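You operate a simulated robot arm through the tools that you are given. There is no shell and no other tool. Be economical: measure what you need, move in short steps, check, and stop when the job is done.

The job below is to be done with a simulated two-armed robot. You get a single attempt, and the scene is never put back.

JOB
Reload shuttle one with the purple pirn from the colour rack.
Fine: the spent pirn goes into the EMPTY rack; close the shuttle's latch. Lay pirns thick end to the wall, in a shuttle at its latch.

Only the result counts: the job must be done as asked and must still hold three seconds after the hand-in. Knocking over, shifting, dropping, spilling or breaking anything else fails it.

ROBOT AND FRAMES
Two 7-joint arms with fingered hands on one trunk, on a base that drives. Base frame: it is fixed to the floor where the robot stands at the start and does not move with it; the origin is under the middle of the robot, x ahead of it, y to its left, z up; the surface under the hand at the start is at about z = 648. Lengths are in mm, angles in rad, forces in N, time in s.
The left shoulder is at the start at [60, 126, 1205], the right one opposite. With the tool pointing down near the work surface each hand reaches from about 100 to 620 mm from the robot's upright axis, wherever it stands, measured 20 degrees to its own side. Places, roughly: brake knob [500, -400, 700]; cone [750, -1500, 1250]; inside of the pirn rack [300, -400, 600]; shuttle latch one [500, -100, 700]; shuttle latch two [500, -200, 700]; tension knob [600, -900, 700]; winder latch [600, -1000, 700]; winder reset button [300, -1200, 700]. Payload 2.5 kg a hand.
Tool frame (each hand has its own): the origin (TCP) lies between the finger pads and is the grasp point; the fingertips stand 30 mm ahead of it; z points along the fingers, y is the line along which they close. Largest opening 104 mm; the body of the gripper starts 35 mm behind the TCP. The gripper is a hand of 5 fingers: y runs from the thumb to the fingers, the wrist lies at [-15, -104, -178] in the tool frame.
Orientation is that of the tool frame in the base frame, as [roll, pitch, yaw] about the fixed x, y, z axes, in that order (R = Rz(yaw) Ry(pitch) Rx(roll)). With the fingers straight down and the wrist toward the robot, the tool's x, y and z point along [0, 1, 0], [1, 0, 0] and [0, 0, -1] of the base frame.

CONTROLS
- The arms move only by the tool servo_tool. It takes "left_steps", "right_steps" or both (then of equal length, played together; a hand with none holds still); each is a list of rows, each a list of 6 numbers: the shift along the base's x, y, z in units of 300 mm (1.0 is 300 mm), then the turn, a rotation vector about the base's x, y, z in units of 90 degrees (1.0 is 90 degrees). In form: [[tx, ty, tz, rx, ry, rz], ...]. A call has 1 to 20 rows; each row is the pose to reach, as a shift and turn from the pose commanded when the call began. A call with a number of a shift or a turn outside -1 to 1 is refused whole. Rows are played at 5 a second. More than 50 mm and 0.15 rad between two rows, and nothing of the call is played. A pose out of reach is approached as far as the arm can. The call stops where the force on the tool passes 90 N (or 10 N more than at its start, if that is more) or the arm is blocked; 0.2 s more then pass. In this call time passes only in rows, and 0.2 s behind the last. The reply holds the time, the measured pose of the TCP, the force on the tool along the base axes, the opening and the grip force, in the units named above and with some noise, with the torque about the TCP (base axes, N m) and any sound that the robot's microphone picked up.
- Cameras (640 x 400 px; columns grow to the right, rows downward): "scene" is now at [96.1, -41.8, 1393.5]; the picture's right is [-0.63, -0.77, 0.00], its down [-0.66, 0.54, -0.52] and it looks along [0.40, -0.33, -0.85] (base axes); focal length 268 px, centre (320, 200). "left" rides on the left gripper at [-80, -77, -141] in its tool frame; the picture's right is [-0.78, -0.30, 0.56], its down [0.53, -0.78, 0.33] and it looks along [0.33, 0.56, 0.76] (tool axes); focal length 247 px, centre (320, 200). "right" rides on the right gripper at [80, -78, -141] in its tool frame; the picture's right is [-0.78, 0.30, -0.56], its down [-0.53, -0.78, 0.33] and it looks along [-0.33, 0.56, 0.76] (tool axes); focal length 247 px, centre (320, 200). There is no depth. A picture from a camera that has moved, and an enlarged one, comes with that camera's place and axes in the base frame and with its lens. The place of the scene camera against the robot may be out by one fixed shift of up to 18 mm in any direction.
- camera(camera): a new picture of that camera. It takes no simulated time.
- move_column(by): slides the trunk up (or, below 0, down) by that many mm; the arms and the scene camera ride with it, the base frame stays. It gives what a move gives, with no picture.
- base_move(legs): drives the robot by 1 to 6 legs, each [ahead, left, turn to the left] in mm, mm and rad, along the robot's own axes; the way and the turn of a leg run together, so that a leg with both is an arc; at most 1500 mm and 3.142 rad a leg. The arms and the cameras ride along, it lands a little off, and it stops where it bumps. It gives what a move gives.
- set_fingers(index, middle, ring, little, thumb_bend, thumb_turn, hand): sets how far each is bent, from 0 (flat) to 1 (curled in); at 0.3 the hand is open as for a grip, at 0.7 the pads meet at the TCP. One left out holds its place. A second passes; each finger stops where it meets its share of the squeeze, and holds until it gets a number again. It is the only way to open and close the hand. It gives what a move gives, with no picture; readings hold the bend of each and the force on index, middle, ring, little, thumb and palm. thumb_turn goes from beside the hand (0) to across from the fingers (1), as for a grip.
- aim_head(pan, tilt): turns the head with the scene camera to pan (to the left, within 1.501 rad either way) and tilt (down, from -0.506 to 1.204), counted from straight ahead of the robot. It gives what a move gives.
- enlarge(camera, box): a new picture of the part [left, top, right, bottom] of that camera's present view, enlarged. It takes no simulated time.
- sign_off(): hands the job in; it is judged then, once.

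Go step by step. Nothing tells you exact positions but the pictures and the camera data: compare them with the known pose of the tool, close in by small moves and look again before you grip or let go. The budget is 120 turns and 100 pictures, counting those below and the enlarged ones. Unless the task says otherwise, let go and move clear before handing in, and close with one line.

The tools are called after "Request:" by a JSON object that holds its "api" and its "payload". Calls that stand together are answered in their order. servo_tool: Moves the arms, as the interface text tells. Its arguments: {"type":"object","properties":{"left_steps":{"type":"array"},"right_steps":{"type":"array"}},"required":[]} The other tools are called the same way: move_column (by) slides the trunk up or down; set_fingers (index, middle, ring, little, thumb_bend, thumb_turn, hand) moves the fingers one by one; base_move (legs) drives the base; aim_head (pan, tilt) turns the head that bears the scene camera; camera (camera) takes a picture; enlarge (camera, box) takes an enlarged picture of a part of a camera's view; sign_off () hands the job in.

At the start:

```text
t: 0.0
left_eef_pos: [288.5, 82.7, 887.7]
left_tool_rot: [-3.133, -0.715, 1.542]
left_wrist_force: [-0.9, -0.6, 0.5]
left_moment: [-0.03, -0.02, 0.02]
left_gripper_width: 103.7
left_grip_force: 0.1
left_shape: jaw
left_bend: [0.3, 0.3, 0.3, 0.3, 0.3, 0.98]
left_finger forces: [0.1, 0.0, 0.1, 0.1, 0.0, 0.0]
right_eef_pos: [302.5, -426.3, 978.4]
right_tool_rot: [3.141, 0.003, 1.573]
right_wrist_force: [-0.8, -0.5, -0.1]
right_moment: [-0.02, 0.01, 0.02]
right_gripper_width: 103.8
right_grip_force: 0.1
right_shape: jaw
right_bend: [0.3, 0.3, 0.3, 0.3, 0.3, 0.98]
right_finger forces: [0.0, 0.0, 0.0, 0.0, 0.0, 0.0]
trunk travel left (down, up): [-600.0, 340.0]
robot x, y, heading: [0.4, -0.6, 0.001]
head pan, tilt: [-0.688, 1.023]
```

scene: 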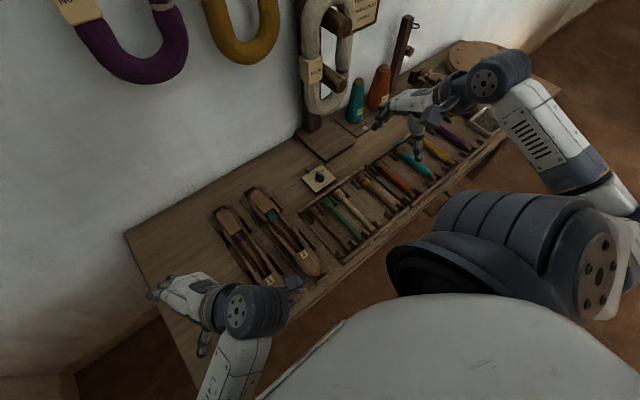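
right: 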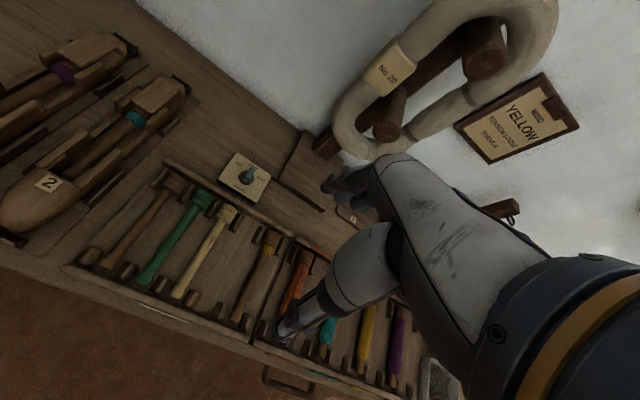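
left: 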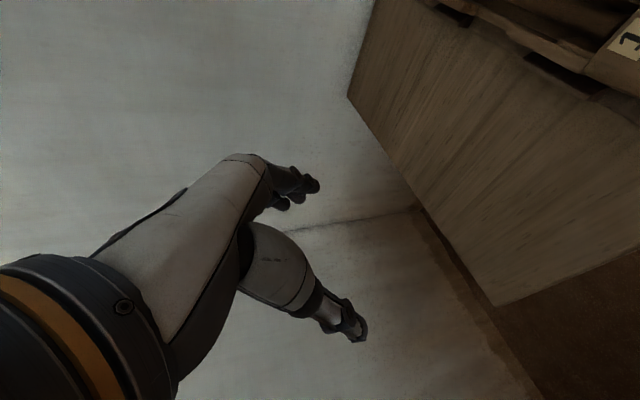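

I see the table with two shuttles, an EMPTY rack and a colour rack whose purple pirn is at the far right. I'll take closer looks before moving.

Request:
{"api": "enlarge", "payload": {"camera": "scene", "box": [190, 160, 350, 300]}}

Request:
{"api": "enlarge", "payload": {"camera": "scene", "box": [300, 80, 520, 260]}}

Request:
{"api": "enlarge", "payload": {"camera": "right", "box": [0, 20, 280, 280]}}

```text
2.86 times, centred on (270, 230) of scene
camera zoom: at [96.1, -41.8, 1393.5], right [-0.63, -0.77, 0.0], down [-0.66, 0.54, -0.52], along [0.4, -0.33, -0.85], focal length 767 px, centre (463, 114)
```

zoom: 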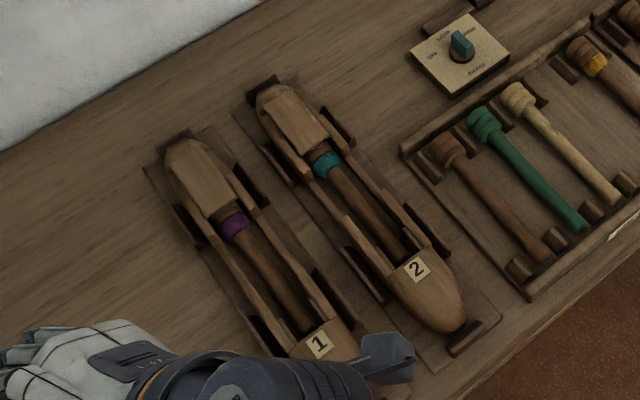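

```text
2.22 times, centred on (410, 170) of scene
camera zoom: at [96.1, -41.8, 1393.5], right [-0.63, -0.77, 0.0], down [-0.66, 0.54, -0.52], along [0.4, -0.33, -0.85], focal length 596 px, centre (120, 267)
```

zoom: 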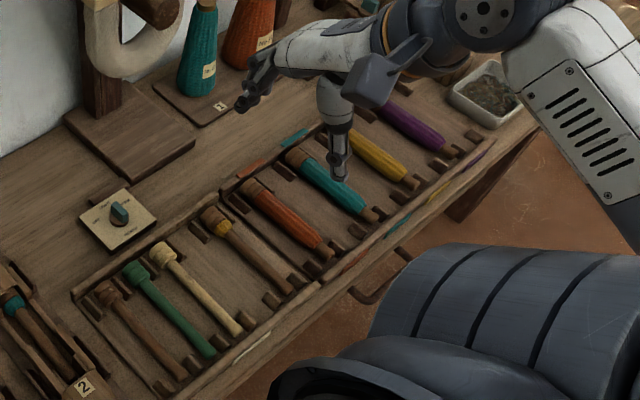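

```text
1.54 times, centred on (140, 150) of right
camera zoom: at [223.2, -345.4, 1120.0], right [0.3, -0.77, 0.56], down [-0.78, -0.54, -0.33], along [0.56, -0.33, -0.76], focal length 380 px, centre (597, 277)
```

zoom: 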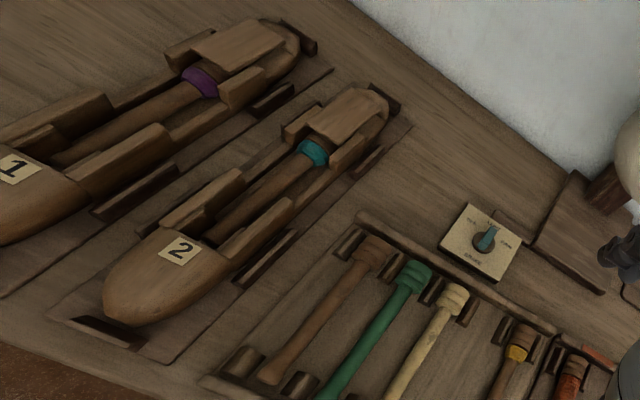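

Shuttles lie along x (shuttle one near y≈-60), the EMPTY rack is around y -280…-490 and the purple pirn near y≈-875. I'll turn the right hand so it closes along y, bring it near the shuttle, and look.

Request:
{"api": "servo_tool", "payload": {"right_steps": [[0.028, 0.063, 0, 0, 0, 0.0833], [0.056, 0.126, 0, 0, 0, 0.1667], [0.083, 0.188, 0, 0, 0, 0.25], [0.111, 0.251, 0, 0, 0, 0.3333], [0.139, 0.314, 0, 0, 0, 0.4167], [0.167, 0.377, 0, 0, 0, 0.5], [0.194, 0.44, 0, 0, 0, 0.5833], [0.222, 0.5, 0, 0, 0, 0.6667], [0.25, 0.563, 0, 0, 0, 0.75], [0.278, 0.626, 0, 0, 0, 0.8333], [0.305, 0.69, 0, 0, 0, 0.9167], [0.333, 0.753, 0, 0, 0, 1.0]]}}

Request:
{"api": "camera", "payload": {"camera": "right"}}

Request:
{"api": "camera", "payload": {"camera": "scene"}}

```text
t: 2.6
left_eef_pos: [291.6, 84.4, 887.8]
left_tool_rot: [-3.133, -0.718, 1.547]
left_wrist_force: [-0.1, -0.2, 1.1]
left_moment: [0.01, 0.03, -0.01]
left_gripper_width: 103.5
left_grip_force: 0.0
left_shape: jaw
left_bend: [0.3, 0.3, 0.3, 0.3, 0.3, 0.98]
left_finger forces: [0.0, 0.0, 0.0, 0.0, 0.0, 0.0]
right_eef_pos: [402.9, -201.2, 977.5]
right_tool_rot: [-3.139, 0.0, -3.138]
right_wrist_force: [0.7, -0.7, 0.7]
right_moment: [0.01, -0.02, -0.05]
right_gripper_width: 103.8
right_grip_force: 0.0
right_shape: jaw
right_bend: [0.3, 0.3, 0.3, 0.3, 0.3, 0.98]
right_finger forces: [0.0, 0.0, 0.0, 0.0, 0.0, 0.0]
trunk travel left (down, up): [-600.0, 340.0]
robot x, y, heading: [0.7, -4.0, -0.0]
head pan, tilt: [-0.688, 1.023]
```

```text
93 pictures are left
camera right: at [320.7, -276.8, 1120.0], right [0.77, 0.3, 0.56], down [0.54, -0.78, -0.33], along [0.33, 0.56, -0.76], focal length 247 px, centre (320, 200)
```

right: 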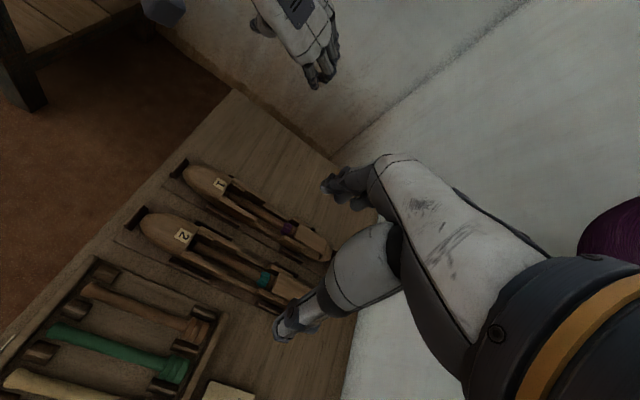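

```text
92 pictures are left
camera scene: at [96.3, -41.5, 1393.5], right [-0.63, -0.77, 0.0], down [-0.66, 0.54, -0.52], along [0.4, -0.33, -0.85], focal length 268 px, centre (320, 200)
```

scene: 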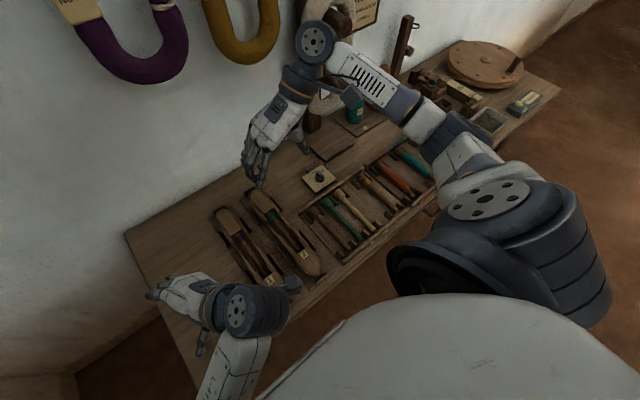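

The turned pose works with the elbow out to the right. I'll lower toward shuttle one to look at its latch.

Request:
{"api": "servo_tool", "payload": {"right_steps": [[0.08, 0.02, -0.1, 0, 0, 0], [0.16, 0.04, -0.2, 0, 0, 0], [0.24, 0.06, -0.3, 0, 0, 0], [0.32, 0.07, -0.42, 0, 0, 0]]}}

Request:
{"api": "enlarge", "payload": {"camera": "right", "box": [120, 100, 440, 300]}}

Request:
{"api": "camera", "payload": {"camera": "scene"}}

```text
t: 3.6
left_eef_pos: [290.4, 83.5, 887.1]
left_tool_rot: [-3.133, -0.72, 1.546]
left_wrist_force: [0.1, -0.5, 0.0]
left_moment: [0.03, -0.02, 0.0]
left_gripper_width: 103.9
left_grip_force: 0.0
left_shape: jaw
left_bend: [0.3, 0.3, 0.3, 0.3, 0.3, 0.98]
left_finger forces: [0.0, 0.0, 0.1, 0.1, 0.0, 0.1]
right_eef_pos: [498.5, -179.9, 851.8]
right_tool_rot: [3.141, 0.003, -3.138]
right_wrist_force: [-0.7, -0.5, 0.8]
right_moment: [-0.02, -0.02, -0.01]
right_gripper_width: 103.7
right_grip_force: 0.0
right_shape: jaw
right_bend: [0.3, 0.3, 0.3, 0.3, 0.3, 0.98]
right_finger forces: [0.1, 0.0, 0.0, 0.0, 0.0, 0.1]
trunk travel left (down, up): [-600.0, 340.0]
robot x, y, heading: [-0.2, -0.4, -0.001]
head pan, tilt: [-0.688, 1.023]
```

```text
2.00 times, centred on (280, 200) of right
camera zoom: at [417.6, -256.1, 993.8], right [0.77, 0.3, 0.56], down [0.54, -0.78, -0.33], along [0.33, 0.56, -0.76], focal length 494 px, centre (400, 200)
```

zoom: 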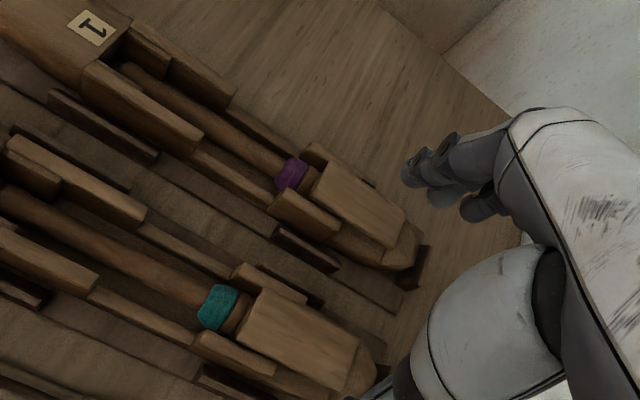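

```text
90 pictures are left
camera scene: at [96.5, -41.5, 1393.5], right [-0.63, -0.77, 0.0], down [-0.66, 0.54, -0.52], along [0.4, -0.33, -0.85], focal length 268 px, centre (320, 200)
```

scene: 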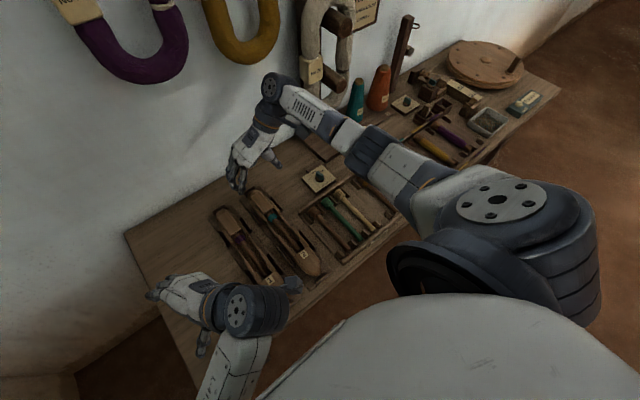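

The lid-like latch of shuttle one spans roughly x 483–552 at y≈-67. I'll zoom in on it to understand how it opens.

Request:
{"api": "enlarge", "payload": {"camera": "right", "box": [240, 160, 340, 250]}}

Request:
{"api": "enlarge", "payload": {"camera": "scene", "box": [200, 180, 280, 240]}}

```text
4.44 times, centred on (290, 205) of right
camera zoom: at [417.6, -256.1, 993.8], right [0.77, 0.3, 0.56], down [0.54, -0.78, -0.33], along [0.33, 0.56, -0.76], focal length 1098 px, centre (453, 178)
```

zoom: 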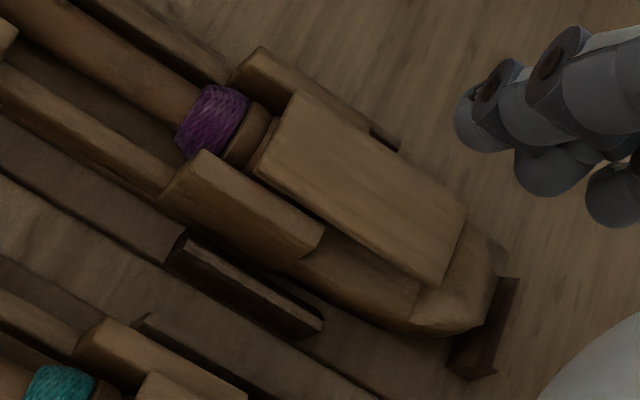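

```text
6.67 times, centred on (240, 210) of scene
camera zoom: at [96.5, -41.5, 1393.5], right [-0.63, -0.77, 0.0], down [-0.66, 0.54, -0.52], along [0.4, -0.33, -0.85], focal length 1789 px, centre (853, 133)
```

zoom: 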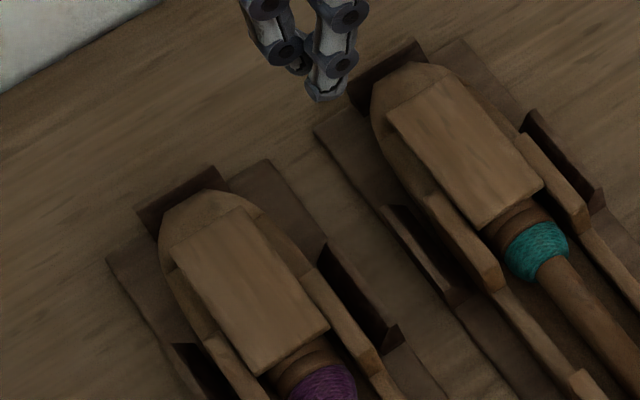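

The plate looks hinged at the wall end with its front lip over the pirn butt. I'll take a lower, tilted view to judge heights.

Request:
{"api": "servo_tool", "payload": {"right_steps": [[-0.015, 0.01, -0.04, 0.07, 0, 0], [-0.03, 0.02, -0.08, 0.14, 0, 0], [-0.045, 0.03, -0.12, 0.21, 0, 0], [-0.06, 0.033, -0.167, 0.28, 0, 0]]}}

Request:
{"api": "camera", "payload": {"camera": "right"}}

```text
t: 4.6
left_eef_pos: [289.6, 84.0, 888.0]
left_tool_rot: [-3.134, -0.718, 1.547]
left_wrist_force: [0.1, 0.0, -0.7]
left_moment: [0.02, 0.03, -0.02]
left_gripper_width: 104.0
left_grip_force: 0.0
left_shape: jaw
left_bend: [0.3, 0.3, 0.3, 0.3, 0.3, 0.98]
left_finger forces: [0.0, 0.0, 0.1, 0.0, 0.0, 0.0]
right_eef_pos: [466.9, -164.9, 810.5]
right_tool_rot: [2.699, 0.005, -3.138]
right_wrist_force: [-0.3, -0.6, -0.5]
right_moment: [0.0, -0.01, -0.02]
right_gripper_width: 103.7
right_grip_force: 0.0
right_shape: jaw
right_bend: [0.3, 0.3, 0.3, 0.3, 0.3, 0.98]
right_finger forces: [0.1, 0.1, 0.1, 0.0, 0.0, 0.1]
right hand out of reach, approached as far as the arm can: row 4
trunk travel left (down, up): [-600.0, 340.0]
robot x, y, heading: [3.5, 1.4, -0.0]
head pan, tilt: [-0.688, 1.023]
```

```text
87 pictures are left
camera right: at [384.8, -294.2, 904.0], right [0.77, 0.03, 0.63], down [0.54, -0.56, -0.63], along [0.34, 0.83, -0.45], focal length 247 px, centre (320, 200)
```

right: 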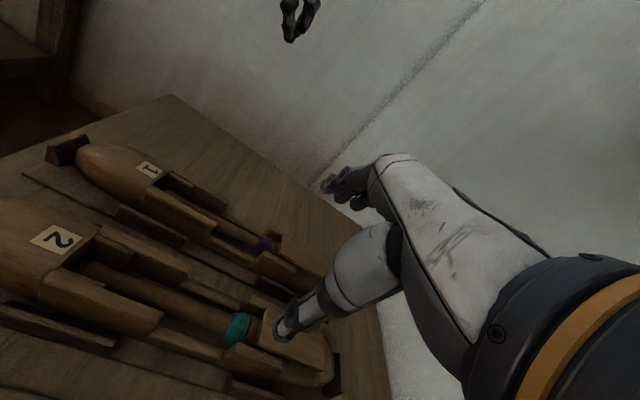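

Request:
{"api": "enlarge", "payload": {"camera": "right", "box": [230, 200, 350, 300]}}

```text
4.00 times, centred on (290, 250) of right
camera zoom: at [384.8, -294.2, 904.0], right [0.77, 0.03, 0.63], down [0.54, -0.56, -0.63], along [0.34, 0.83, -0.45], focal length 988 px, centre (440, 0)
```

zoom: 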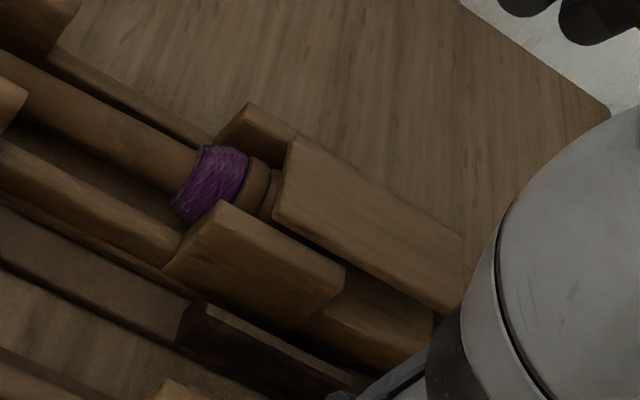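

The plate spans about x 484–552, y -43…-78, with its top near z≈692. I'll straighten the right hand, back the left arm out of the way, then lower the trunk for reach.

Request:
{"api": "servo_tool", "payload": {"right_steps": [[0, 0, 0.12, -0.07, 0, 0], [0, 0, 0.24, -0.14, 0, 0], [0, 0, 0.36, -0.21, 0, 0], [0, 0, 0.48, -0.28, 0, 0], [0, 0, 0.6, -0.28, 0, 0]], "left_steps": [[-0.06, 0, 0.12, 0, 0, 0], [-0.12, 0, 0.24, 0, 0, 0], [-0.18, 0, 0.36, 0, 0, 0], [-0.24, 0, 0.48, 0, 0, 0], [-0.3, 0, 0.6, 0, 0, 0]]}}

Request:
{"api": "move_column", "payload": {"by": -160}}

Request:
{"api": "set_fingers", "payload": {"hand": "right", "middle": 1, "ring": 1, "little": 1, "index": 0.5, "thumb_bend": 0.5}}

Request:
{"api": "aim_head", "payload": {"pan": -0.35, "tilt": 0.95}}

Request:
{"api": "camera", "payload": {"camera": "scene"}}

Request:
{"api": "camera", "payload": {"camera": "right"}}

```text
t: 5.2
left_eef_pos: [301.0, 134.0, 934.0]
left_tool_rot: [3.079, -1.057, 1.631]
left_wrist_force: [0.8, 0.5, 0.3]
left_moment: [0.0, 0.01, 0.02]
left_gripper_width: 103.9
left_grip_force: 0.0
left_shape: jaw
left_bend: [0.3, 0.3, 0.3, 0.3, 0.3, 0.98]
left_finger forces: [0.0, 0.0, 0.1, 0.0, 0.0, 0.0]
right_eef_pos: [466.1, -165.3, 870.7]
right_tool_rot: [2.895, 0.002, -3.141]
right_wrist_force: [0.1, -0.3, 0.3]
right_moment: [-0.02, 0.02, -0.02]
right_gripper_width: 103.7
right_grip_force: 0.0
right_shape: jaw
right_bend: [0.3, 0.3, 0.3, 0.3, 0.3, 0.98]
right_finger forces: [0.0, 0.0, 0.1, 0.1, 0.0, 0.0]
trunk travel left (down, up): [-600.0, 340.0]
robot x, y, heading: [-1.3, -2.8, -0.0]
head pan, tilt: [-0.688, 1.023]
stopped in row 2 (left hand): the arm was blocked; the commanded pose is now the measured one
```

```text
t: 7.0
left_eef_pos: [300.0, 133.9, 774.4]
left_tool_rot: [3.077, -1.056, 1.634]
left_wrist_force: [0.9, 0.1, -0.5]
left_moment: [0.0, -0.04, -0.02]
left_gripper_width: 103.7
left_grip_force: 0.1
left_shape: jaw
left_bend: [0.3, 0.3, 0.3, 0.3, 0.3, 0.98]
left_finger forces: [0.1, 0.0, 0.1, 0.1, 0.0, 0.1]
right_eef_pos: [465.4, -165.5, 711.8]
right_tool_rot: [2.895, 0.002, -3.14]
right_wrist_force: [-0.4, -0.6, -0.2]
right_moment: [-0.01, -0.01, -0.01]
right_gripper_width: 103.9
right_grip_force: 0.1
right_shape: jaw
right_bend: [0.3, 0.3, 0.3, 0.3, 0.3, 0.98]
right_finger forces: [0.1, 0.1, 0.1, 0.0, 0.1, 0.1]
trunk travel left (down, up): [-440.0, 500.0]
robot x, y, heading: [2.1, 0.2, 0.002]
head pan, tilt: [-0.688, 1.023]
```

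```text
t: 8.0
left_eef_pos: [299.2, 134.9, 775.7]
left_tool_rot: [3.08, -1.055, 1.632]
left_wrist_force: [0.1, -0.5, -0.7]
left_moment: [-0.04, 0.0, -0.03]
left_gripper_width: 103.7
left_grip_force: 0.1
left_shape: jaw
left_bend: [0.3, 0.3, 0.3, 0.3, 0.3, 0.98]
left_finger forces: [0.0, 0.0, 0.0, 0.0, 0.0, 0.1]
right_eef_pos: [466.9, -163.3, 712.4]
right_tool_rot: [2.891, 0.003, -3.139]
right_wrist_force: [2.6, 11.5, 5.0]
right_moment: [0.37, -0.11, 0.05]
right_gripper_width: 51.7
right_grip_force: 7.6
right_shape: fingers
right_bend: [0.5, 0.64, 1.0, 1.0, 0.5, 0.97]
right_finger forces: [0.0, 14.9, 0.0, 0.0, 1.6, 0.1]
trunk travel left (down, up): [-440.0, 500.0]
robot x, y, heading: [-0.2, -3.1, 0.002]
head pan, tilt: [-0.688, 1.023]
```

```text
t: 8.8
left_eef_pos: [300.4, 134.5, 774.2]
left_tool_rot: [3.079, -1.052, 1.632]
left_wrist_force: [0.3, 1.0, 0.5]
left_moment: [0.03, -0.01, 0.0]
left_gripper_width: 103.9
left_grip_force: 0.1
left_shape: jaw
left_bend: [0.3, 0.3, 0.3, 0.3, 0.3, 0.98]
left_finger forces: [0.0, 0.0, 0.1, 0.1, 0.1, 0.0]
right_eef_pos: [465.3, -162.6, 712.5]
right_tool_rot: [2.89, 0.005, -3.14]
right_wrist_force: [4.0, 11.9, 6.7]
right_moment: [0.42, -0.17, 0.05]
right_gripper_width: 51.1
right_grip_force: 8.3
right_shape: fingers
right_bend: [0.5, 0.63, 1.0, 1.0, 0.51, 0.97]
right_finger forces: [0.0, 15.3, 0.1, 0.0, 1.3, 0.1]
trunk travel left (down, up): [-440.0, 500.0]
robot x, y, heading: [1.7, -2.7, 0.0]
head pan, tilt: [-0.351, 0.949]
```

```text
85 pictures are left
camera scene: at [111.4, -22.6, 1238.7], right [-0.34, -0.94, 0.0], down [-0.76, 0.28, -0.58], along [0.55, -0.2, -0.81], focal length 268 px, centre (320, 200)
```

scene: 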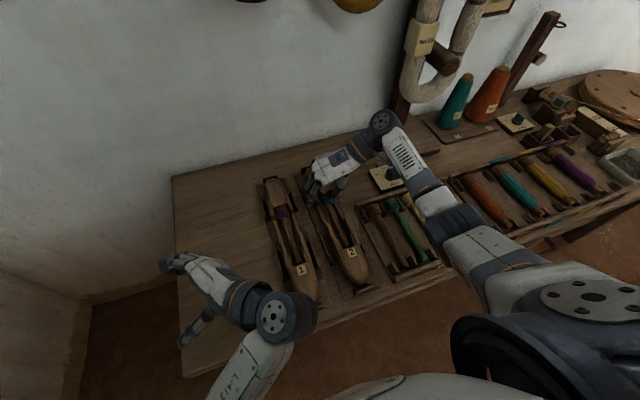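

```text
84 pictures are left
camera right: at [384.7, -273.1, 830.1], right [0.77, 0.15, 0.62], down [0.54, -0.67, -0.51], along [0.33, 0.73, -0.6], focal length 247 px, centre (320, 200)
```

right: 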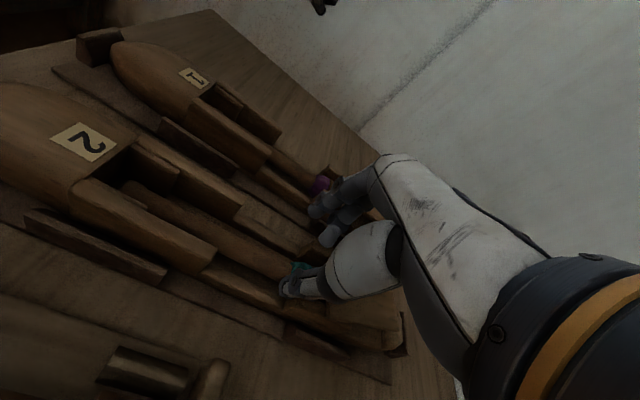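

The right hand ended lower than planned because the left arm blocked the first call, and the middle finger is touching shuttle two. I'll open it gently and go straight up.

Request:
{"api": "enlarge", "payload": {"camera": "right", "box": [230, 130, 430, 350]}}

Request:
{"api": "set_fingers", "payload": {"hand": "right", "middle": 0.4, "index": 0.3, "thumb_bend": 0.3}}

```text
1.82 times, centred on (330, 240) of right
camera zoom: at [384.7, -273.1, 830.1], right [0.77, 0.15, 0.62], down [0.54, -0.67, -0.51], along [0.33, 0.73, -0.6], focal length 449 px, centre (302, 127)
```

zoom: 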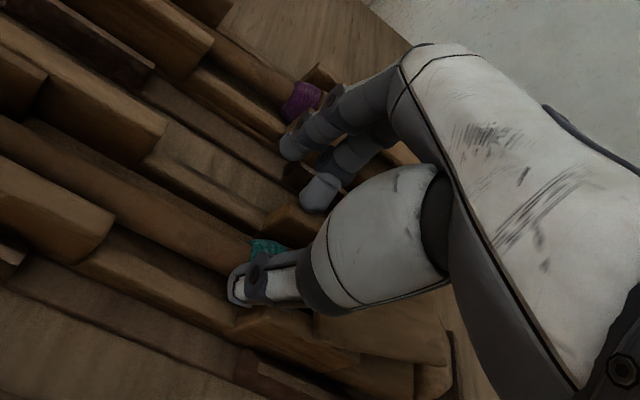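

```text
t: 9.8
left_eef_pos: [299.8, 133.9, 774.2]
left_tool_rot: [3.077, -1.055, 1.634]
left_wrist_force: [-0.2, -0.5, 0.0]
left_moment: [-0.01, 0.03, -0.05]
left_gripper_width: 104.1
left_grip_force: 0.0
left_shape: jaw
left_bend: [0.3, 0.3, 0.3, 0.3, 0.3, 0.98]
left_finger forces: [0.0, 0.1, 0.0, 0.0, 0.1, 0.0]
right_eef_pos: [465.8, -164.4, 710.8]
right_tool_rot: [2.895, 0.002, -3.14]
right_wrist_force: [0.6, 0.3, -0.4]
right_moment: [0.02, -0.02, 0.01]
right_gripper_width: 102.7
right_grip_force: 0.1
right_shape: fingers
right_bend: [0.3, 0.4, 1.0, 1.0, 0.3, 0.97]
right_finger forces: [0.0, 0.0, 0.0, 0.0, 0.0, 0.1]
trunk travel left (down, up): [-440.0, 500.0]
robot x, y, heading: [-0.7, 0.0, 0.002]
head pan, tilt: [-0.351, 0.949]
```

Request:
{"api": "servo_tool", "payload": {"right_steps": [[0, 0, 0.12, 0, 0, 0], [0, 0, 0.24, -0.07, 0, 0], [0, 0, 0.36, -0.14, 0, 0], [0, 0, 0.48, -0.158, 0, 0], [-0.1, 0, 0.5, -0.158, 0, 0]]}}

Request:
{"api": "enlarge", "payload": {"camera": "scene", "box": [240, 150, 400, 310]}}

Request:
{"api": "camera", "payload": {"camera": "right"}}

```text
t: 11.1
left_eef_pos: [299.9, 134.0, 774.7]
left_tool_rot: [3.081, -1.053, 1.627]
left_wrist_force: [0.0, -0.1, -0.4]
left_moment: [-0.02, 0.01, 0.02]
left_gripper_width: 103.9
left_grip_force: 0.0
left_shape: jaw
left_bend: [0.3, 0.3, 0.3, 0.3, 0.3, 0.98]
left_finger forces: [0.1, 0.0, 0.1, 0.0, 0.0, 0.0]
right_eef_pos: [434.4, -165.6, 861.2]
right_tool_rot: [-3.14, 0.001, -3.139]
right_wrist_force: [0.7, 0.2, 0.1]
right_moment: [0.01, 0.04, 0.01]
right_gripper_width: 102.8
right_grip_force: 0.0
right_shape: fingers
right_bend: [0.3, 0.4, 1.0, 1.0, 0.3, 0.97]
right_finger forces: [0.0, 0.0, 0.1, 0.0, 0.1, 0.0]
trunk travel left (down, up): [-440.0, 500.0]
robot x, y, heading: [-1.0, -1.7, -0.001]
head pan, tilt: [-0.351, 0.949]
```

```text
2.50 times, centred on (320, 230) of scene
camera zoom: at [111.5, -23.5, 1238.7], right [-0.34, -0.94, 0.0], down [-0.76, 0.28, -0.58], along [0.55, -0.2, -0.81], focal length 671 px, centre (320, 125)
```

zoom: 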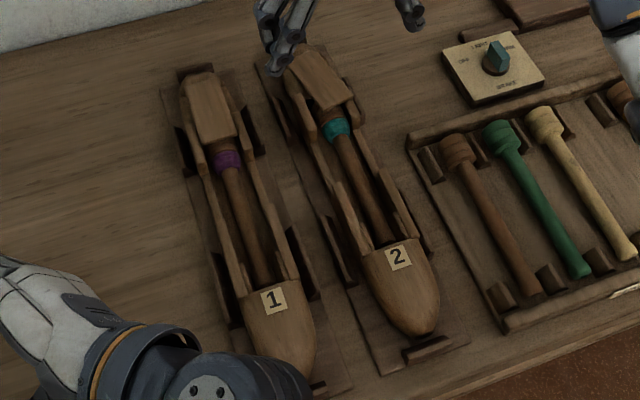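

```text
81 pictures are left
camera right: at [354.5, -241.4, 1003.1], right [0.78, 0.3, 0.56], down [0.54, -0.78, -0.33], along [0.33, 0.56, -0.76], focal length 247 px, centre (320, 200)
```

right: 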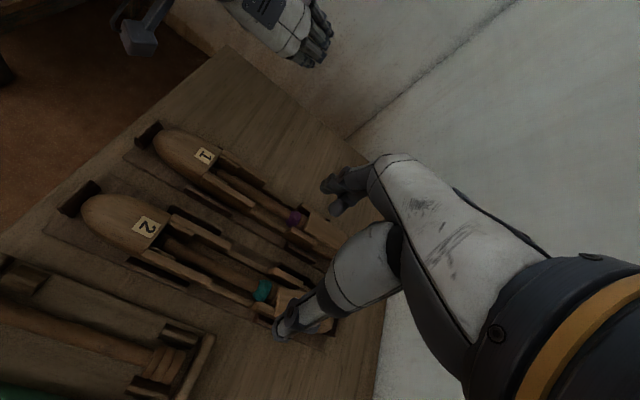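

Shuttle two still sits in its cradle. Now, at a safe height, I'll curl the spare fingers and look at the index–thumb pinch.

Request:
{"api": "set_fingers", "payload": {"hand": "right", "middle": 1, "index": 0.5, "thumb_bend": 0.5}}

Request:
{"api": "enlarge", "payload": {"camera": "right", "box": [250, 120, 410, 360]}}

Request:
{"api": "enlarge", "payload": {"camera": "scene", "box": [270, 110, 390, 200]}}

```text
t: 12.1
left_eef_pos: [301.5, 134.9, 775.1]
left_tool_rot: [3.08, -1.054, 1.629]
left_wrist_force: [-0.1, 0.1, 0.5]
left_moment: [0.0, -0.04, -0.02]
left_gripper_width: 103.7
left_grip_force: 0.0
left_shape: jaw
left_bend: [0.3, 0.3, 0.3, 0.3, 0.3, 0.98]
left_finger forces: [0.0, 0.0, 0.0, 0.2, 0.0, 0.0]
right_eef_pos: [435.4, -164.5, 860.4]
right_tool_rot: [3.141, 0.0, -3.139]
right_wrist_force: [-0.3, -0.8, 0.0]
right_moment: [0.01, -0.01, 0.0]
right_gripper_width: 52.9
right_grip_force: 0.0
right_shape: fingers
right_bend: [0.5, 1.0, 1.0, 1.0, 0.5, 0.97]
right_finger forces: [0.0, 0.0, 0.1, 0.0, 0.0, 0.0]
trunk travel left (down, up): [-440.0, 500.0]
robot x, y, heading: [3.7, -3.1, -0.001]
head pan, tilt: [-0.351, 0.949]
```

```text
1.67 times, centred on (330, 240) of right
camera zoom: at [354.8, -241.6, 1002.7], right [0.78, 0.3, 0.56], down [0.54, -0.78, -0.33], along [0.33, 0.56, -0.76], focal length 412 px, centre (303, 133)
```

zoom: 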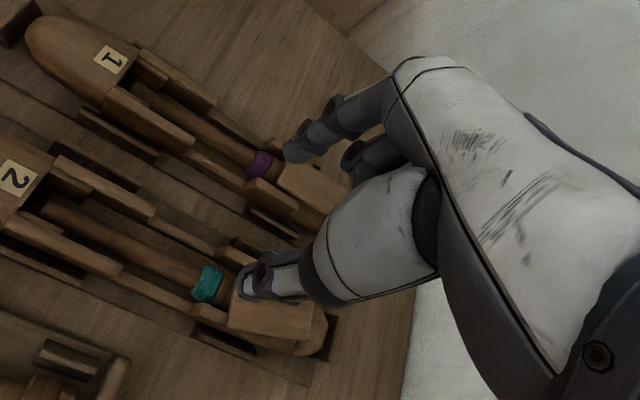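

```text
4.44 times, centred on (330, 155) of scene
camera zoom: at [111.6, -23.5, 1238.7], right [-0.34, -0.94, 0.0], down [-0.76, 0.28, -0.58], along [0.55, -0.2, -0.81], focal length 1192 px, centre (276, 400)
```

zoom: 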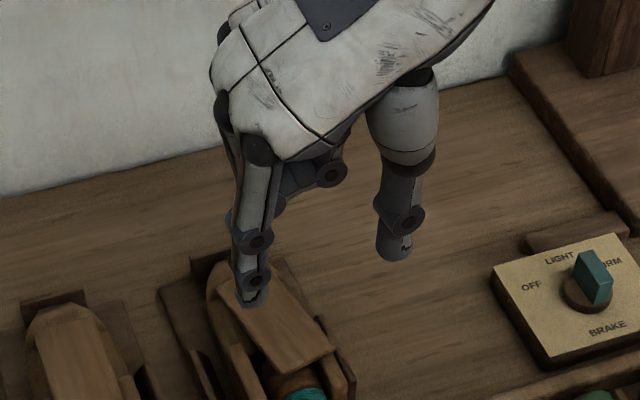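

Index and thumb oppose each other neatly right at the TCP. I'll bring the pinch above the latch plate's front edge (497, -60).

Request:
{"api": "servo_tool", "payload": {"right_steps": [[0.07, 0.12, 0, 0, 0, 0], [0.14, 0.24, 0, 0, 0, 0], [0.207, 0.348, 0, 0, 0, 0], [0.207, 0.348, -0.12, 0, 0, 0], [0.207, 0.348, -0.235, 0, 0, 0], [0.207, 0.348, -0.335, 0, 0, 0]]}}

Request:
{"api": "enlarge", "payload": {"camera": "right", "box": [230, 120, 390, 360]}}

Request:
{"api": "enlarge", "payload": {"camera": "scene", "box": [230, 130, 330, 230]}}

```text
t: 13.4
left_eef_pos: [300.0, 134.2, 775.3]
left_tool_rot: [3.079, -1.056, 1.631]
left_wrist_force: [-0.1, -0.3, -0.2]
left_moment: [-0.05, -0.02, -0.01]
left_gripper_width: 103.9
left_grip_force: 0.0
left_shape: jaw
left_bend: [0.3, 0.3, 0.3, 0.3, 0.3, 0.98]
left_finger forces: [0.1, 0.1, 0.0, 0.1, 0.1, 0.0]
right_eef_pos: [497.3, -59.7, 759.4]
right_tool_rot: [-3.14, 0.002, -3.14]
right_wrist_force: [0.4, 0.7, 0.5]
right_moment: [0.04, 0.02, 0.01]
right_gripper_width: 52.4
right_grip_force: 0.0
right_shape: fingers
right_bend: [0.5, 1.0, 1.0, 1.0, 0.5, 0.97]
right_finger forces: [0.1, 0.0, 0.0, 0.0, 0.0, 0.0]
trunk travel left (down, up): [-440.0, 500.0]
robot x, y, heading: [-1.8, -3.7, 0.002]
head pan, tilt: [-0.351, 0.949]
```

```text
1.67 times, centred on (310, 240) of right
camera zoom: at [415.8, -136.5, 902.4], right [0.77, 0.3, 0.56], down [0.54, -0.78, -0.33], along [0.33, 0.56, -0.76], focal length 412 px, centre (337, 133)
```

zoom: 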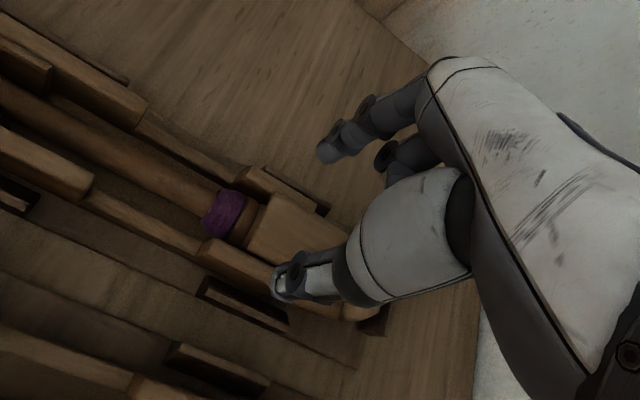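

```text
4.00 times, centred on (280, 180) of scene
camera zoom: at [111.6, -23.5, 1238.7], right [-0.34, -0.94, 0.0], down [-0.76, 0.28, -0.58], along [0.55, -0.2, -0.81], focal length 1073 px, centre (480, 280)
```

zoom: 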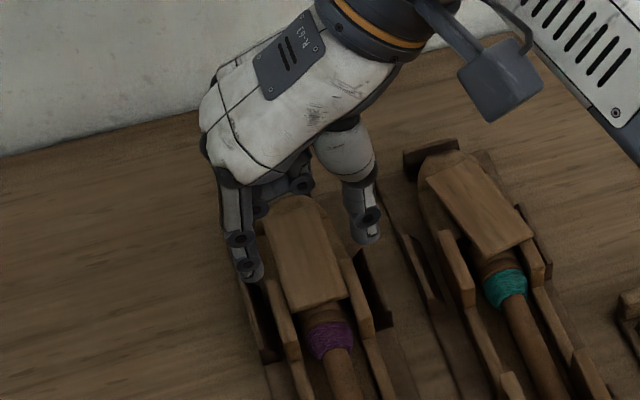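

Aligned: the index is left of the plate and the thumb right. Lowering carefully until the tips flank the plate.

Request:
{"api": "servo_tool", "payload": {"right_steps": [[0, 0, -0.04, 0, 0, 0], [0, 0, -0.08, 0, 0, 0], [0, 0, -0.11, 0, 0, 0], [0, 0, -0.13, 0, 0, 0], [0, 0, -0.145, 0, 0, 0]]}}

Request:
{"api": "enlarge", "payload": {"camera": "right", "box": [230, 120, 390, 320]}}

Request:
{"api": "enlarge", "payload": {"camera": "scene", "box": [250, 150, 330, 220]}}

```text
t: 14.7
left_eef_pos: [300.3, 134.6, 774.6]
left_tool_rot: [3.082, -1.056, 1.63]
left_wrist_force: [-0.2, -1.1, -0.5]
left_moment: [-0.01, 0.02, 0.0]
left_gripper_width: 103.7
left_grip_force: 0.1
left_shape: jaw
left_bend: [0.3, 0.3, 0.3, 0.3, 0.3, 0.98]
left_finger forces: [0.0, 0.1, 0.1, 0.0, 0.0, 0.0]
right_eef_pos: [498.1, -60.4, 716.2]
right_tool_rot: [-3.14, 0.001, -3.139]
right_wrist_force: [0.1, -0.2, -0.9]
right_moment: [-0.02, -0.03, -0.03]
right_gripper_width: 52.7
right_grip_force: 0.0
right_shape: fingers
right_bend: [0.5, 1.0, 1.0, 1.0, 0.5, 0.97]
right_finger forces: [0.0, 0.0, 0.0, 0.0, 0.0, 0.0]
trunk travel left (down, up): [-440.0, 500.0]
robot x, y, heading: [-2.2, -1.2, -0.002]
head pan, tilt: [-0.351, 0.949]
```

```text
2.00 times, centred on (310, 220) of right
camera zoom: at [416.8, -137.3, 859.0], right [0.78, 0.3, 0.56], down [0.54, -0.78, -0.33], along [0.33, 0.56, -0.76], focal length 494 px, centre (340, 160)
```

zoom: 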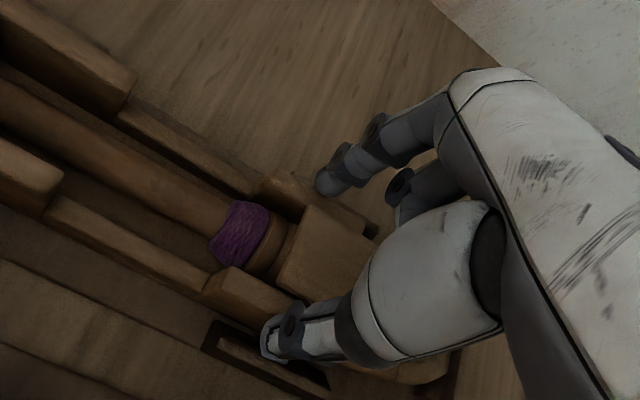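

```text
5.71 times, centred on (290, 185) of scene
camera zoom: at [111.6, -23.5, 1238.7], right [-0.34, -0.94, 0.0], down [-0.76, 0.28, -0.58], along [0.55, -0.2, -0.81], focal length 1533 px, centre (491, 286)
```

zoom: 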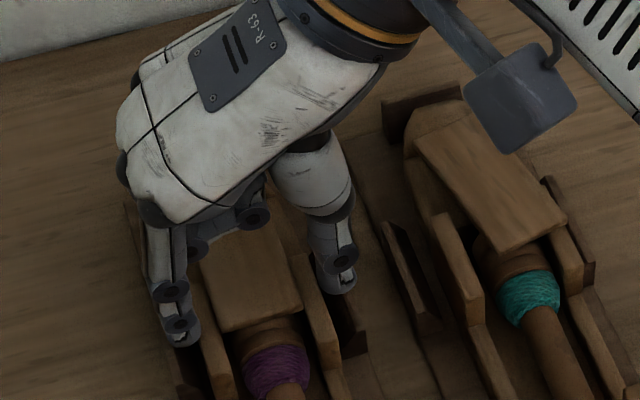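

Tips now flank the plate at about z 686. I'll close the pinch gently and read the contact.

Request:
{"api": "set_fingers", "payload": {"hand": "right", "index": 0.6, "thumb_bend": 0.6}}

Request:
{"api": "enlarge", "payload": {"camera": "scene", "box": [250, 150, 330, 220]}}

Request:
{"api": "enlarge", "payload": {"camera": "right", "box": [260, 160, 360, 320]}}

```text
t: 15.7
left_eef_pos: [300.5, 133.7, 774.8]
left_tool_rot: [3.077, -1.055, 1.631]
left_wrist_force: [-0.1, -0.7, -0.8]
left_moment: [0.01, 0.03, 0.0]
left_gripper_width: 104.0
left_grip_force: 0.1
left_shape: jaw
left_bend: [0.3, 0.3, 0.3, 0.3, 0.3, 0.98]
left_finger forces: [0.0, 0.0, 0.1, 0.1, 0.0, 0.1]
right_eef_pos: [498.3, -60.2, 717.0]
right_tool_rot: [3.141, 0.002, -3.14]
right_wrist_force: [0.3, 1.9, 1.4]
right_moment: [0.09, 0.03, -0.04]
right_gripper_width: 34.1
right_grip_force: 2.3
right_shape: fingers
right_bend: [0.56, 1.0, 1.0, 1.0, 0.58, 0.97]
right_finger forces: [3.6, 0.1, 0.1, 0.0, 1.6, 0.0]
trunk travel left (down, up): [-440.0, 500.0]
robot x, y, heading: [-3.0, -1.2, -0.001]
head pan, tilt: [-0.351, 0.949]
```

```text
5.71 times, centred on (290, 185) of scene
camera zoom: at [111.5, -23.4, 1238.7], right [-0.34, -0.94, 0.0], down [-0.76, 0.28, -0.58], along [0.55, -0.2, -0.81], focal length 1533 px, centre (491, 286)
```

zoom: 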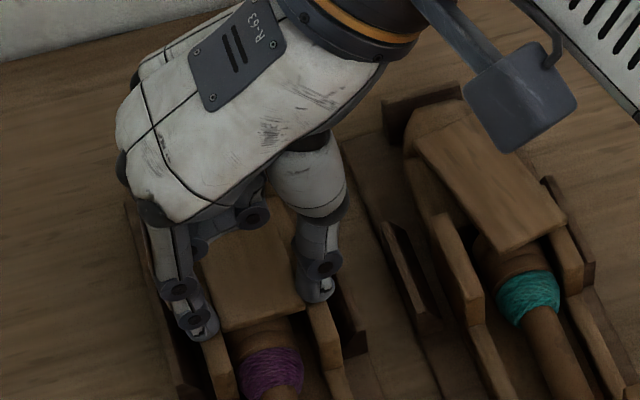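

```text
2.50 times, centred on (310, 240) of right
camera zoom: at [416.8, -137.2, 859.3], right [0.77, 0.3, 0.56], down [0.54, -0.78, -0.33], along [0.33, 0.56, -0.76], focal length 617 px, centre (345, 100)
```

zoom: 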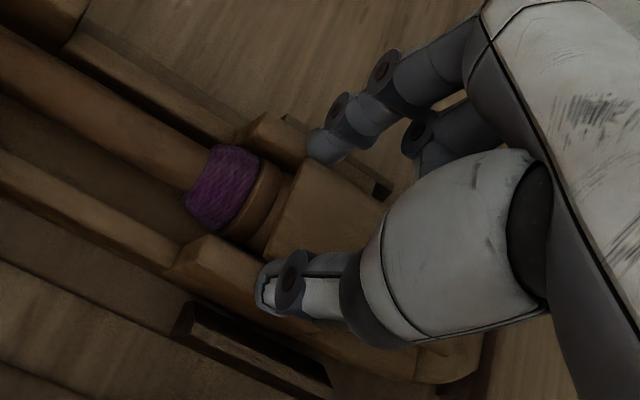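

The width reads 34 mm, which matches the plate. I'll squeeze more and try a small arc upward about the rear hinge.

Request:
{"api": "set_fingers", "payload": {"hand": "right", "index": 0.68, "thumb_bend": 0.68}}

Request:
{"api": "servo_tool", "payload": {"right_steps": [[0.001, 0, 0.015, 0, 0, 0], [0.005, 0, 0.03, 0, 0, 0], [0.013, 0, 0.05, 0, 0, 0], [0.025, 0, 0.07, 0, 0, 0]]}}

Request:
{"api": "enlarge", "payload": {"camera": "scene", "box": [250, 150, 330, 220]}}

Request:
{"api": "enlarge", "payload": {"camera": "right", "box": [260, 160, 360, 320]}}

```text
t: 16.6
left_eef_pos: [299.8, 134.4, 774.7]
left_tool_rot: [3.081, -1.057, 1.628]
left_wrist_force: [-0.6, 0.0, 0.0]
left_moment: [0.0, 0.03, 0.01]
left_gripper_width: 103.9
left_grip_force: 0.0
left_shape: jaw
left_bend: [0.3, 0.3, 0.3, 0.3, 0.3, 0.98]
left_finger forces: [0.1, 0.0, 0.1, 0.1, 0.1, 0.0]
right_eef_pos: [497.4, -60.5, 718.0]
right_tool_rot: [3.141, 0.001, -3.14]
right_wrist_force: [0.4, 1.2, 2.3]
right_moment: [-0.05, -0.03, -0.06]
right_gripper_width: 32.6
right_grip_force: 8.9
right_shape: fingers
right_bend: [0.56, 1.0, 1.0, 1.0, 0.61, 0.97]
right_finger forces: [8.2, 0.0, 0.0, 0.0, 8.7, 0.1]
trunk travel left (down, up): [-440.0, 500.0]
robot x, y, heading: [-0.9, -4.8, -0.001]
head pan, tilt: [-0.351, 0.949]
```

```text
t: 17.6
left_eef_pos: [299.7, 134.6, 774.8]
left_tool_rot: [3.079, -1.054, 1.63]
left_wrist_force: [-0.7, -0.2, -0.1]
left_moment: [0.01, -0.02, -0.02]
left_gripper_width: 104.0
left_grip_force: 0.0
left_shape: jaw
left_bend: [0.3, 0.3, 0.3, 0.3, 0.3, 0.98]
left_finger forces: [0.0, 0.0, 0.0, 0.1, 0.0, 0.1]
right_eef_pos: [506.1, -61.1, 738.3]
right_tool_rot: [-3.142, 0.0, -3.139]
right_wrist_force: [0.8, -0.4, -0.4]
right_moment: [0.01, 0.01, -0.01]
right_gripper_width: 6.2
right_grip_force: 0.1
right_shape: fingers
right_bend: [0.68, 1.0, 1.0, 1.0, 0.68, 0.97]
right_finger forces: [0.0, 0.0, 0.0, 0.0, 0.0, 0.1]
trunk travel left (down, up): [-440.0, 500.0]
robot x, y, heading: [1.9, 1.3, 0.002]
head pan, tilt: [-0.351, 0.949]
```

```text
5.71 times, centred on (290, 185) of scene
camera zoom: at [111.6, -23.5, 1238.7], right [-0.34, -0.94, 0.0], down [-0.76, 0.28, -0.58], along [0.55, -0.2, -0.81], focal length 1533 px, centre (491, 286)
```

zoom: 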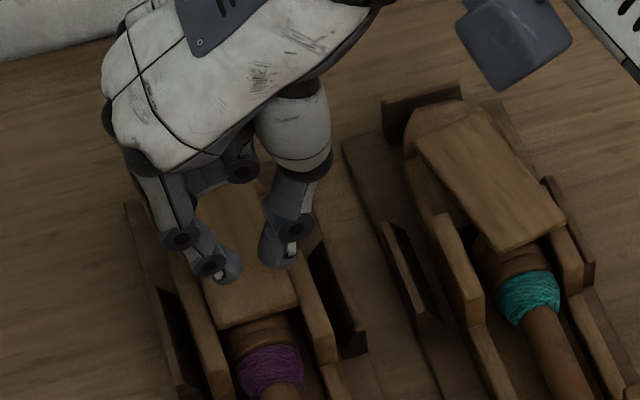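

```text
2.50 times, centred on (310, 240) of right
camera zoom: at [424.3, -137.7, 880.2], right [0.78, 0.3, 0.56], down [0.54, -0.78, -0.33], along [0.33, 0.56, -0.76], focal length 617 px, centre (345, 100)
```

zoom: 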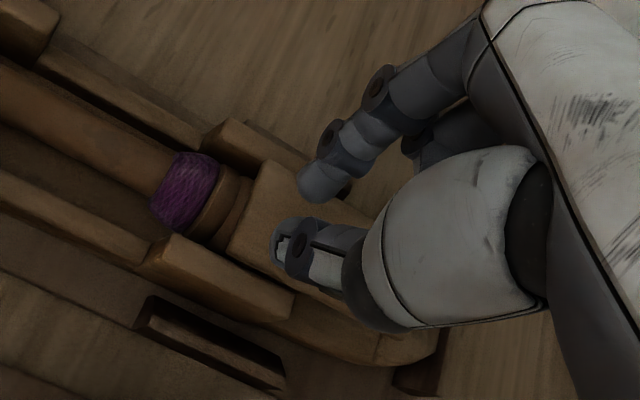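

The tips slid off upward; the bite was too shallow and soft. I'll reopen, go a few mm deeper, and squeeze harder.

Request:
{"api": "set_fingers", "payload": {"hand": "right", "index": 0.52, "thumb_bend": 0.52}}

Request:
{"api": "servo_tool", "payload": {"right_steps": [[-0.01, 0, -0.03, 0, 0, 0], [-0.02, 0.002, -0.06, 0, 0, 0], [-0.02, 0.002, -0.075, 0, 0, 0], [-0.02, 0.002, -0.085, 0, 0, 0], [-0.02, 0.002, -0.095, 0, 0, 0]]}}

Request:
{"api": "set_fingers", "payload": {"hand": "right", "index": 0.62, "thumb_bend": 0.64}}

Request:
{"api": "set_fingers", "payload": {"hand": "right", "index": 0.9, "thumb_bend": 0.9}}

Request:
{"api": "enlarge", "payload": {"camera": "scene", "box": [250, 150, 330, 220]}}

```text
t: 18.6
left_eef_pos: [299.9, 133.3, 776.0]
left_tool_rot: [3.073, -1.055, 1.636]
left_wrist_force: [0.0, -0.7, 0.0]
left_moment: [-0.02, 0.02, 0.0]
left_gripper_width: 103.9
left_grip_force: 0.0
left_shape: jaw
left_bend: [0.3, 0.3, 0.3, 0.3, 0.3, 0.98]
left_finger forces: [0.1, 0.0, 0.1, 0.0, 0.1, 0.1]
right_eef_pos: [504.4, -61.8, 737.9]
right_tool_rot: [3.141, 0.001, -3.14]
right_wrist_force: [0.2, 0.0, 0.0]
right_moment: [0.03, 0.01, -0.02]
right_gripper_width: 46.5
right_grip_force: 0.0
right_shape: fingers
right_bend: [0.52, 1.0, 1.0, 1.0, 0.52, 0.97]
right_finger forces: [0.0, 0.0, 0.0, 0.1, 0.1, 0.0]
trunk travel left (down, up): [-440.0, 500.0]
robot x, y, heading: [1.6, -0.4, -0.003]
head pan, tilt: [-0.351, 0.949]
```

```text
t: 19.9
left_eef_pos: [300.3, 134.2, 774.7]
left_tool_rot: [3.083, -1.055, 1.627]
left_wrist_force: [0.1, 0.1, -0.1]
left_moment: [0.03, -0.01, 0.0]
left_gripper_width: 103.8
left_grip_force: 0.1
left_shape: jaw
left_bend: [0.3, 0.3, 0.3, 0.3, 0.3, 0.98]
left_finger forces: [0.1, 0.0, 0.1, 0.1, 0.0, 0.0]
right_eef_pos: [498.3, -59.4, 706.1]
right_tool_rot: [-3.138, -0.005, -3.141]
right_wrist_force: [-0.1, 1.9, 1.9]
right_moment: [0.08, 0.06, 0.0]
right_gripper_width: 53.3
right_grip_force: 1.9
right_shape: fingers
right_bend: [0.49, 1.0, 1.0, 1.0, 0.51, 0.97]
right_finger forces: [2.9, 0.0, 0.0, 0.0, 1.2, 0.1]
trunk travel left (down, up): [-440.0, 500.0]
robot x, y, heading: [-1.3, 1.1, 0.003]
head pan, tilt: [-0.351, 0.949]
```

```text
t: 20.9
left_eef_pos: [299.5, 134.2, 773.6]
left_tool_rot: [3.079, -1.055, 1.63]
left_wrist_force: [0.3, 0.6, 0.5]
left_moment: [0.01, 0.01, 0.0]
left_gripper_width: 103.8
left_grip_force: 0.1
left_shape: jaw
left_bend: [0.3, 0.3, 0.3, 0.3, 0.3, 0.98]
left_finger forces: [0.0, 0.0, 0.1, 0.1, 0.0, 0.0]
right_eef_pos: [498.9, -59.8, 708.8]
right_tool_rot: [-3.141, 0.0, -3.14]
right_wrist_force: [-0.7, -0.1, 0.1]
right_moment: [0.01, 0.0, 0.02]
right_gripper_width: 50.6
right_grip_force: 8.9
right_shape: fingers
right_bend: [0.49, 1.0, 1.0, 1.0, 0.54, 0.97]
right_finger forces: [9.0, 0.1, 0.0, 0.0, 9.1, 0.0]
trunk travel left (down, up): [-440.0, 500.0]
robot x, y, heading: [-3.3, 2.9, -0.002]
head pan, tilt: [-0.351, 0.949]
```

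```text
t: 21.9
left_eef_pos: [301.0, 133.2, 773.9]
left_tool_rot: [3.077, -1.056, 1.633]
left_wrist_force: [-0.2, 0.3, 0.3]
left_moment: [0.01, 0.01, -0.04]
left_gripper_width: 103.9
left_grip_force: 0.0
left_shape: jaw
left_bend: [0.3, 0.3, 0.3, 0.3, 0.3, 0.98]
left_finger forces: [0.0, 0.0, 0.0, 0.1, 0.0, 0.0]
right_eef_pos: [500.5, -61.5, 710.3]
right_tool_rot: [-3.141, 0.002, 3.141]
right_wrist_force: [2.7, -16.4, 3.5]
right_moment: [-0.69, -0.04, 0.07]
right_gripper_width: 49.7
right_grip_force: 20.5
right_shape: fingers
right_bend: [0.44, 1.0, 1.0, 1.0, 0.63, 0.96]
right_finger forces: [12.6, 0.0, 0.0, 0.0, 28.5, 0.0]
trunk travel left (down, up): [-440.0, 500.0]
robot x, y, heading: [0.1, 0.6, 0.006]
head pan, tilt: [-0.351, 0.949]
```

```text
5.71 times, centred on (290, 185) of scene
camera zoom: at [111.5, -24.5, 1238.7], right [-0.34, -0.94, 0.0], down [-0.76, 0.28, -0.58], along [0.55, -0.2, -0.81], focal length 1533 px, centre (491, 286)
```

zoom: 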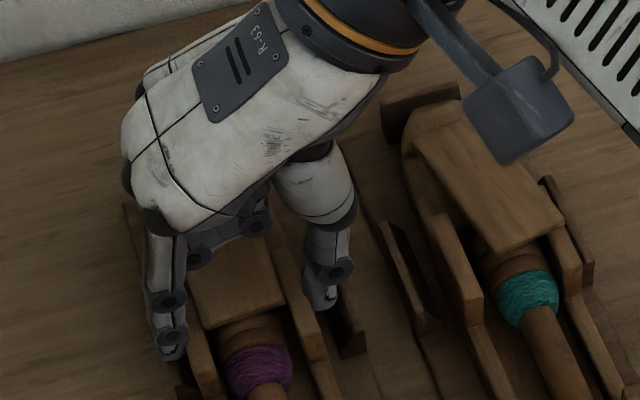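

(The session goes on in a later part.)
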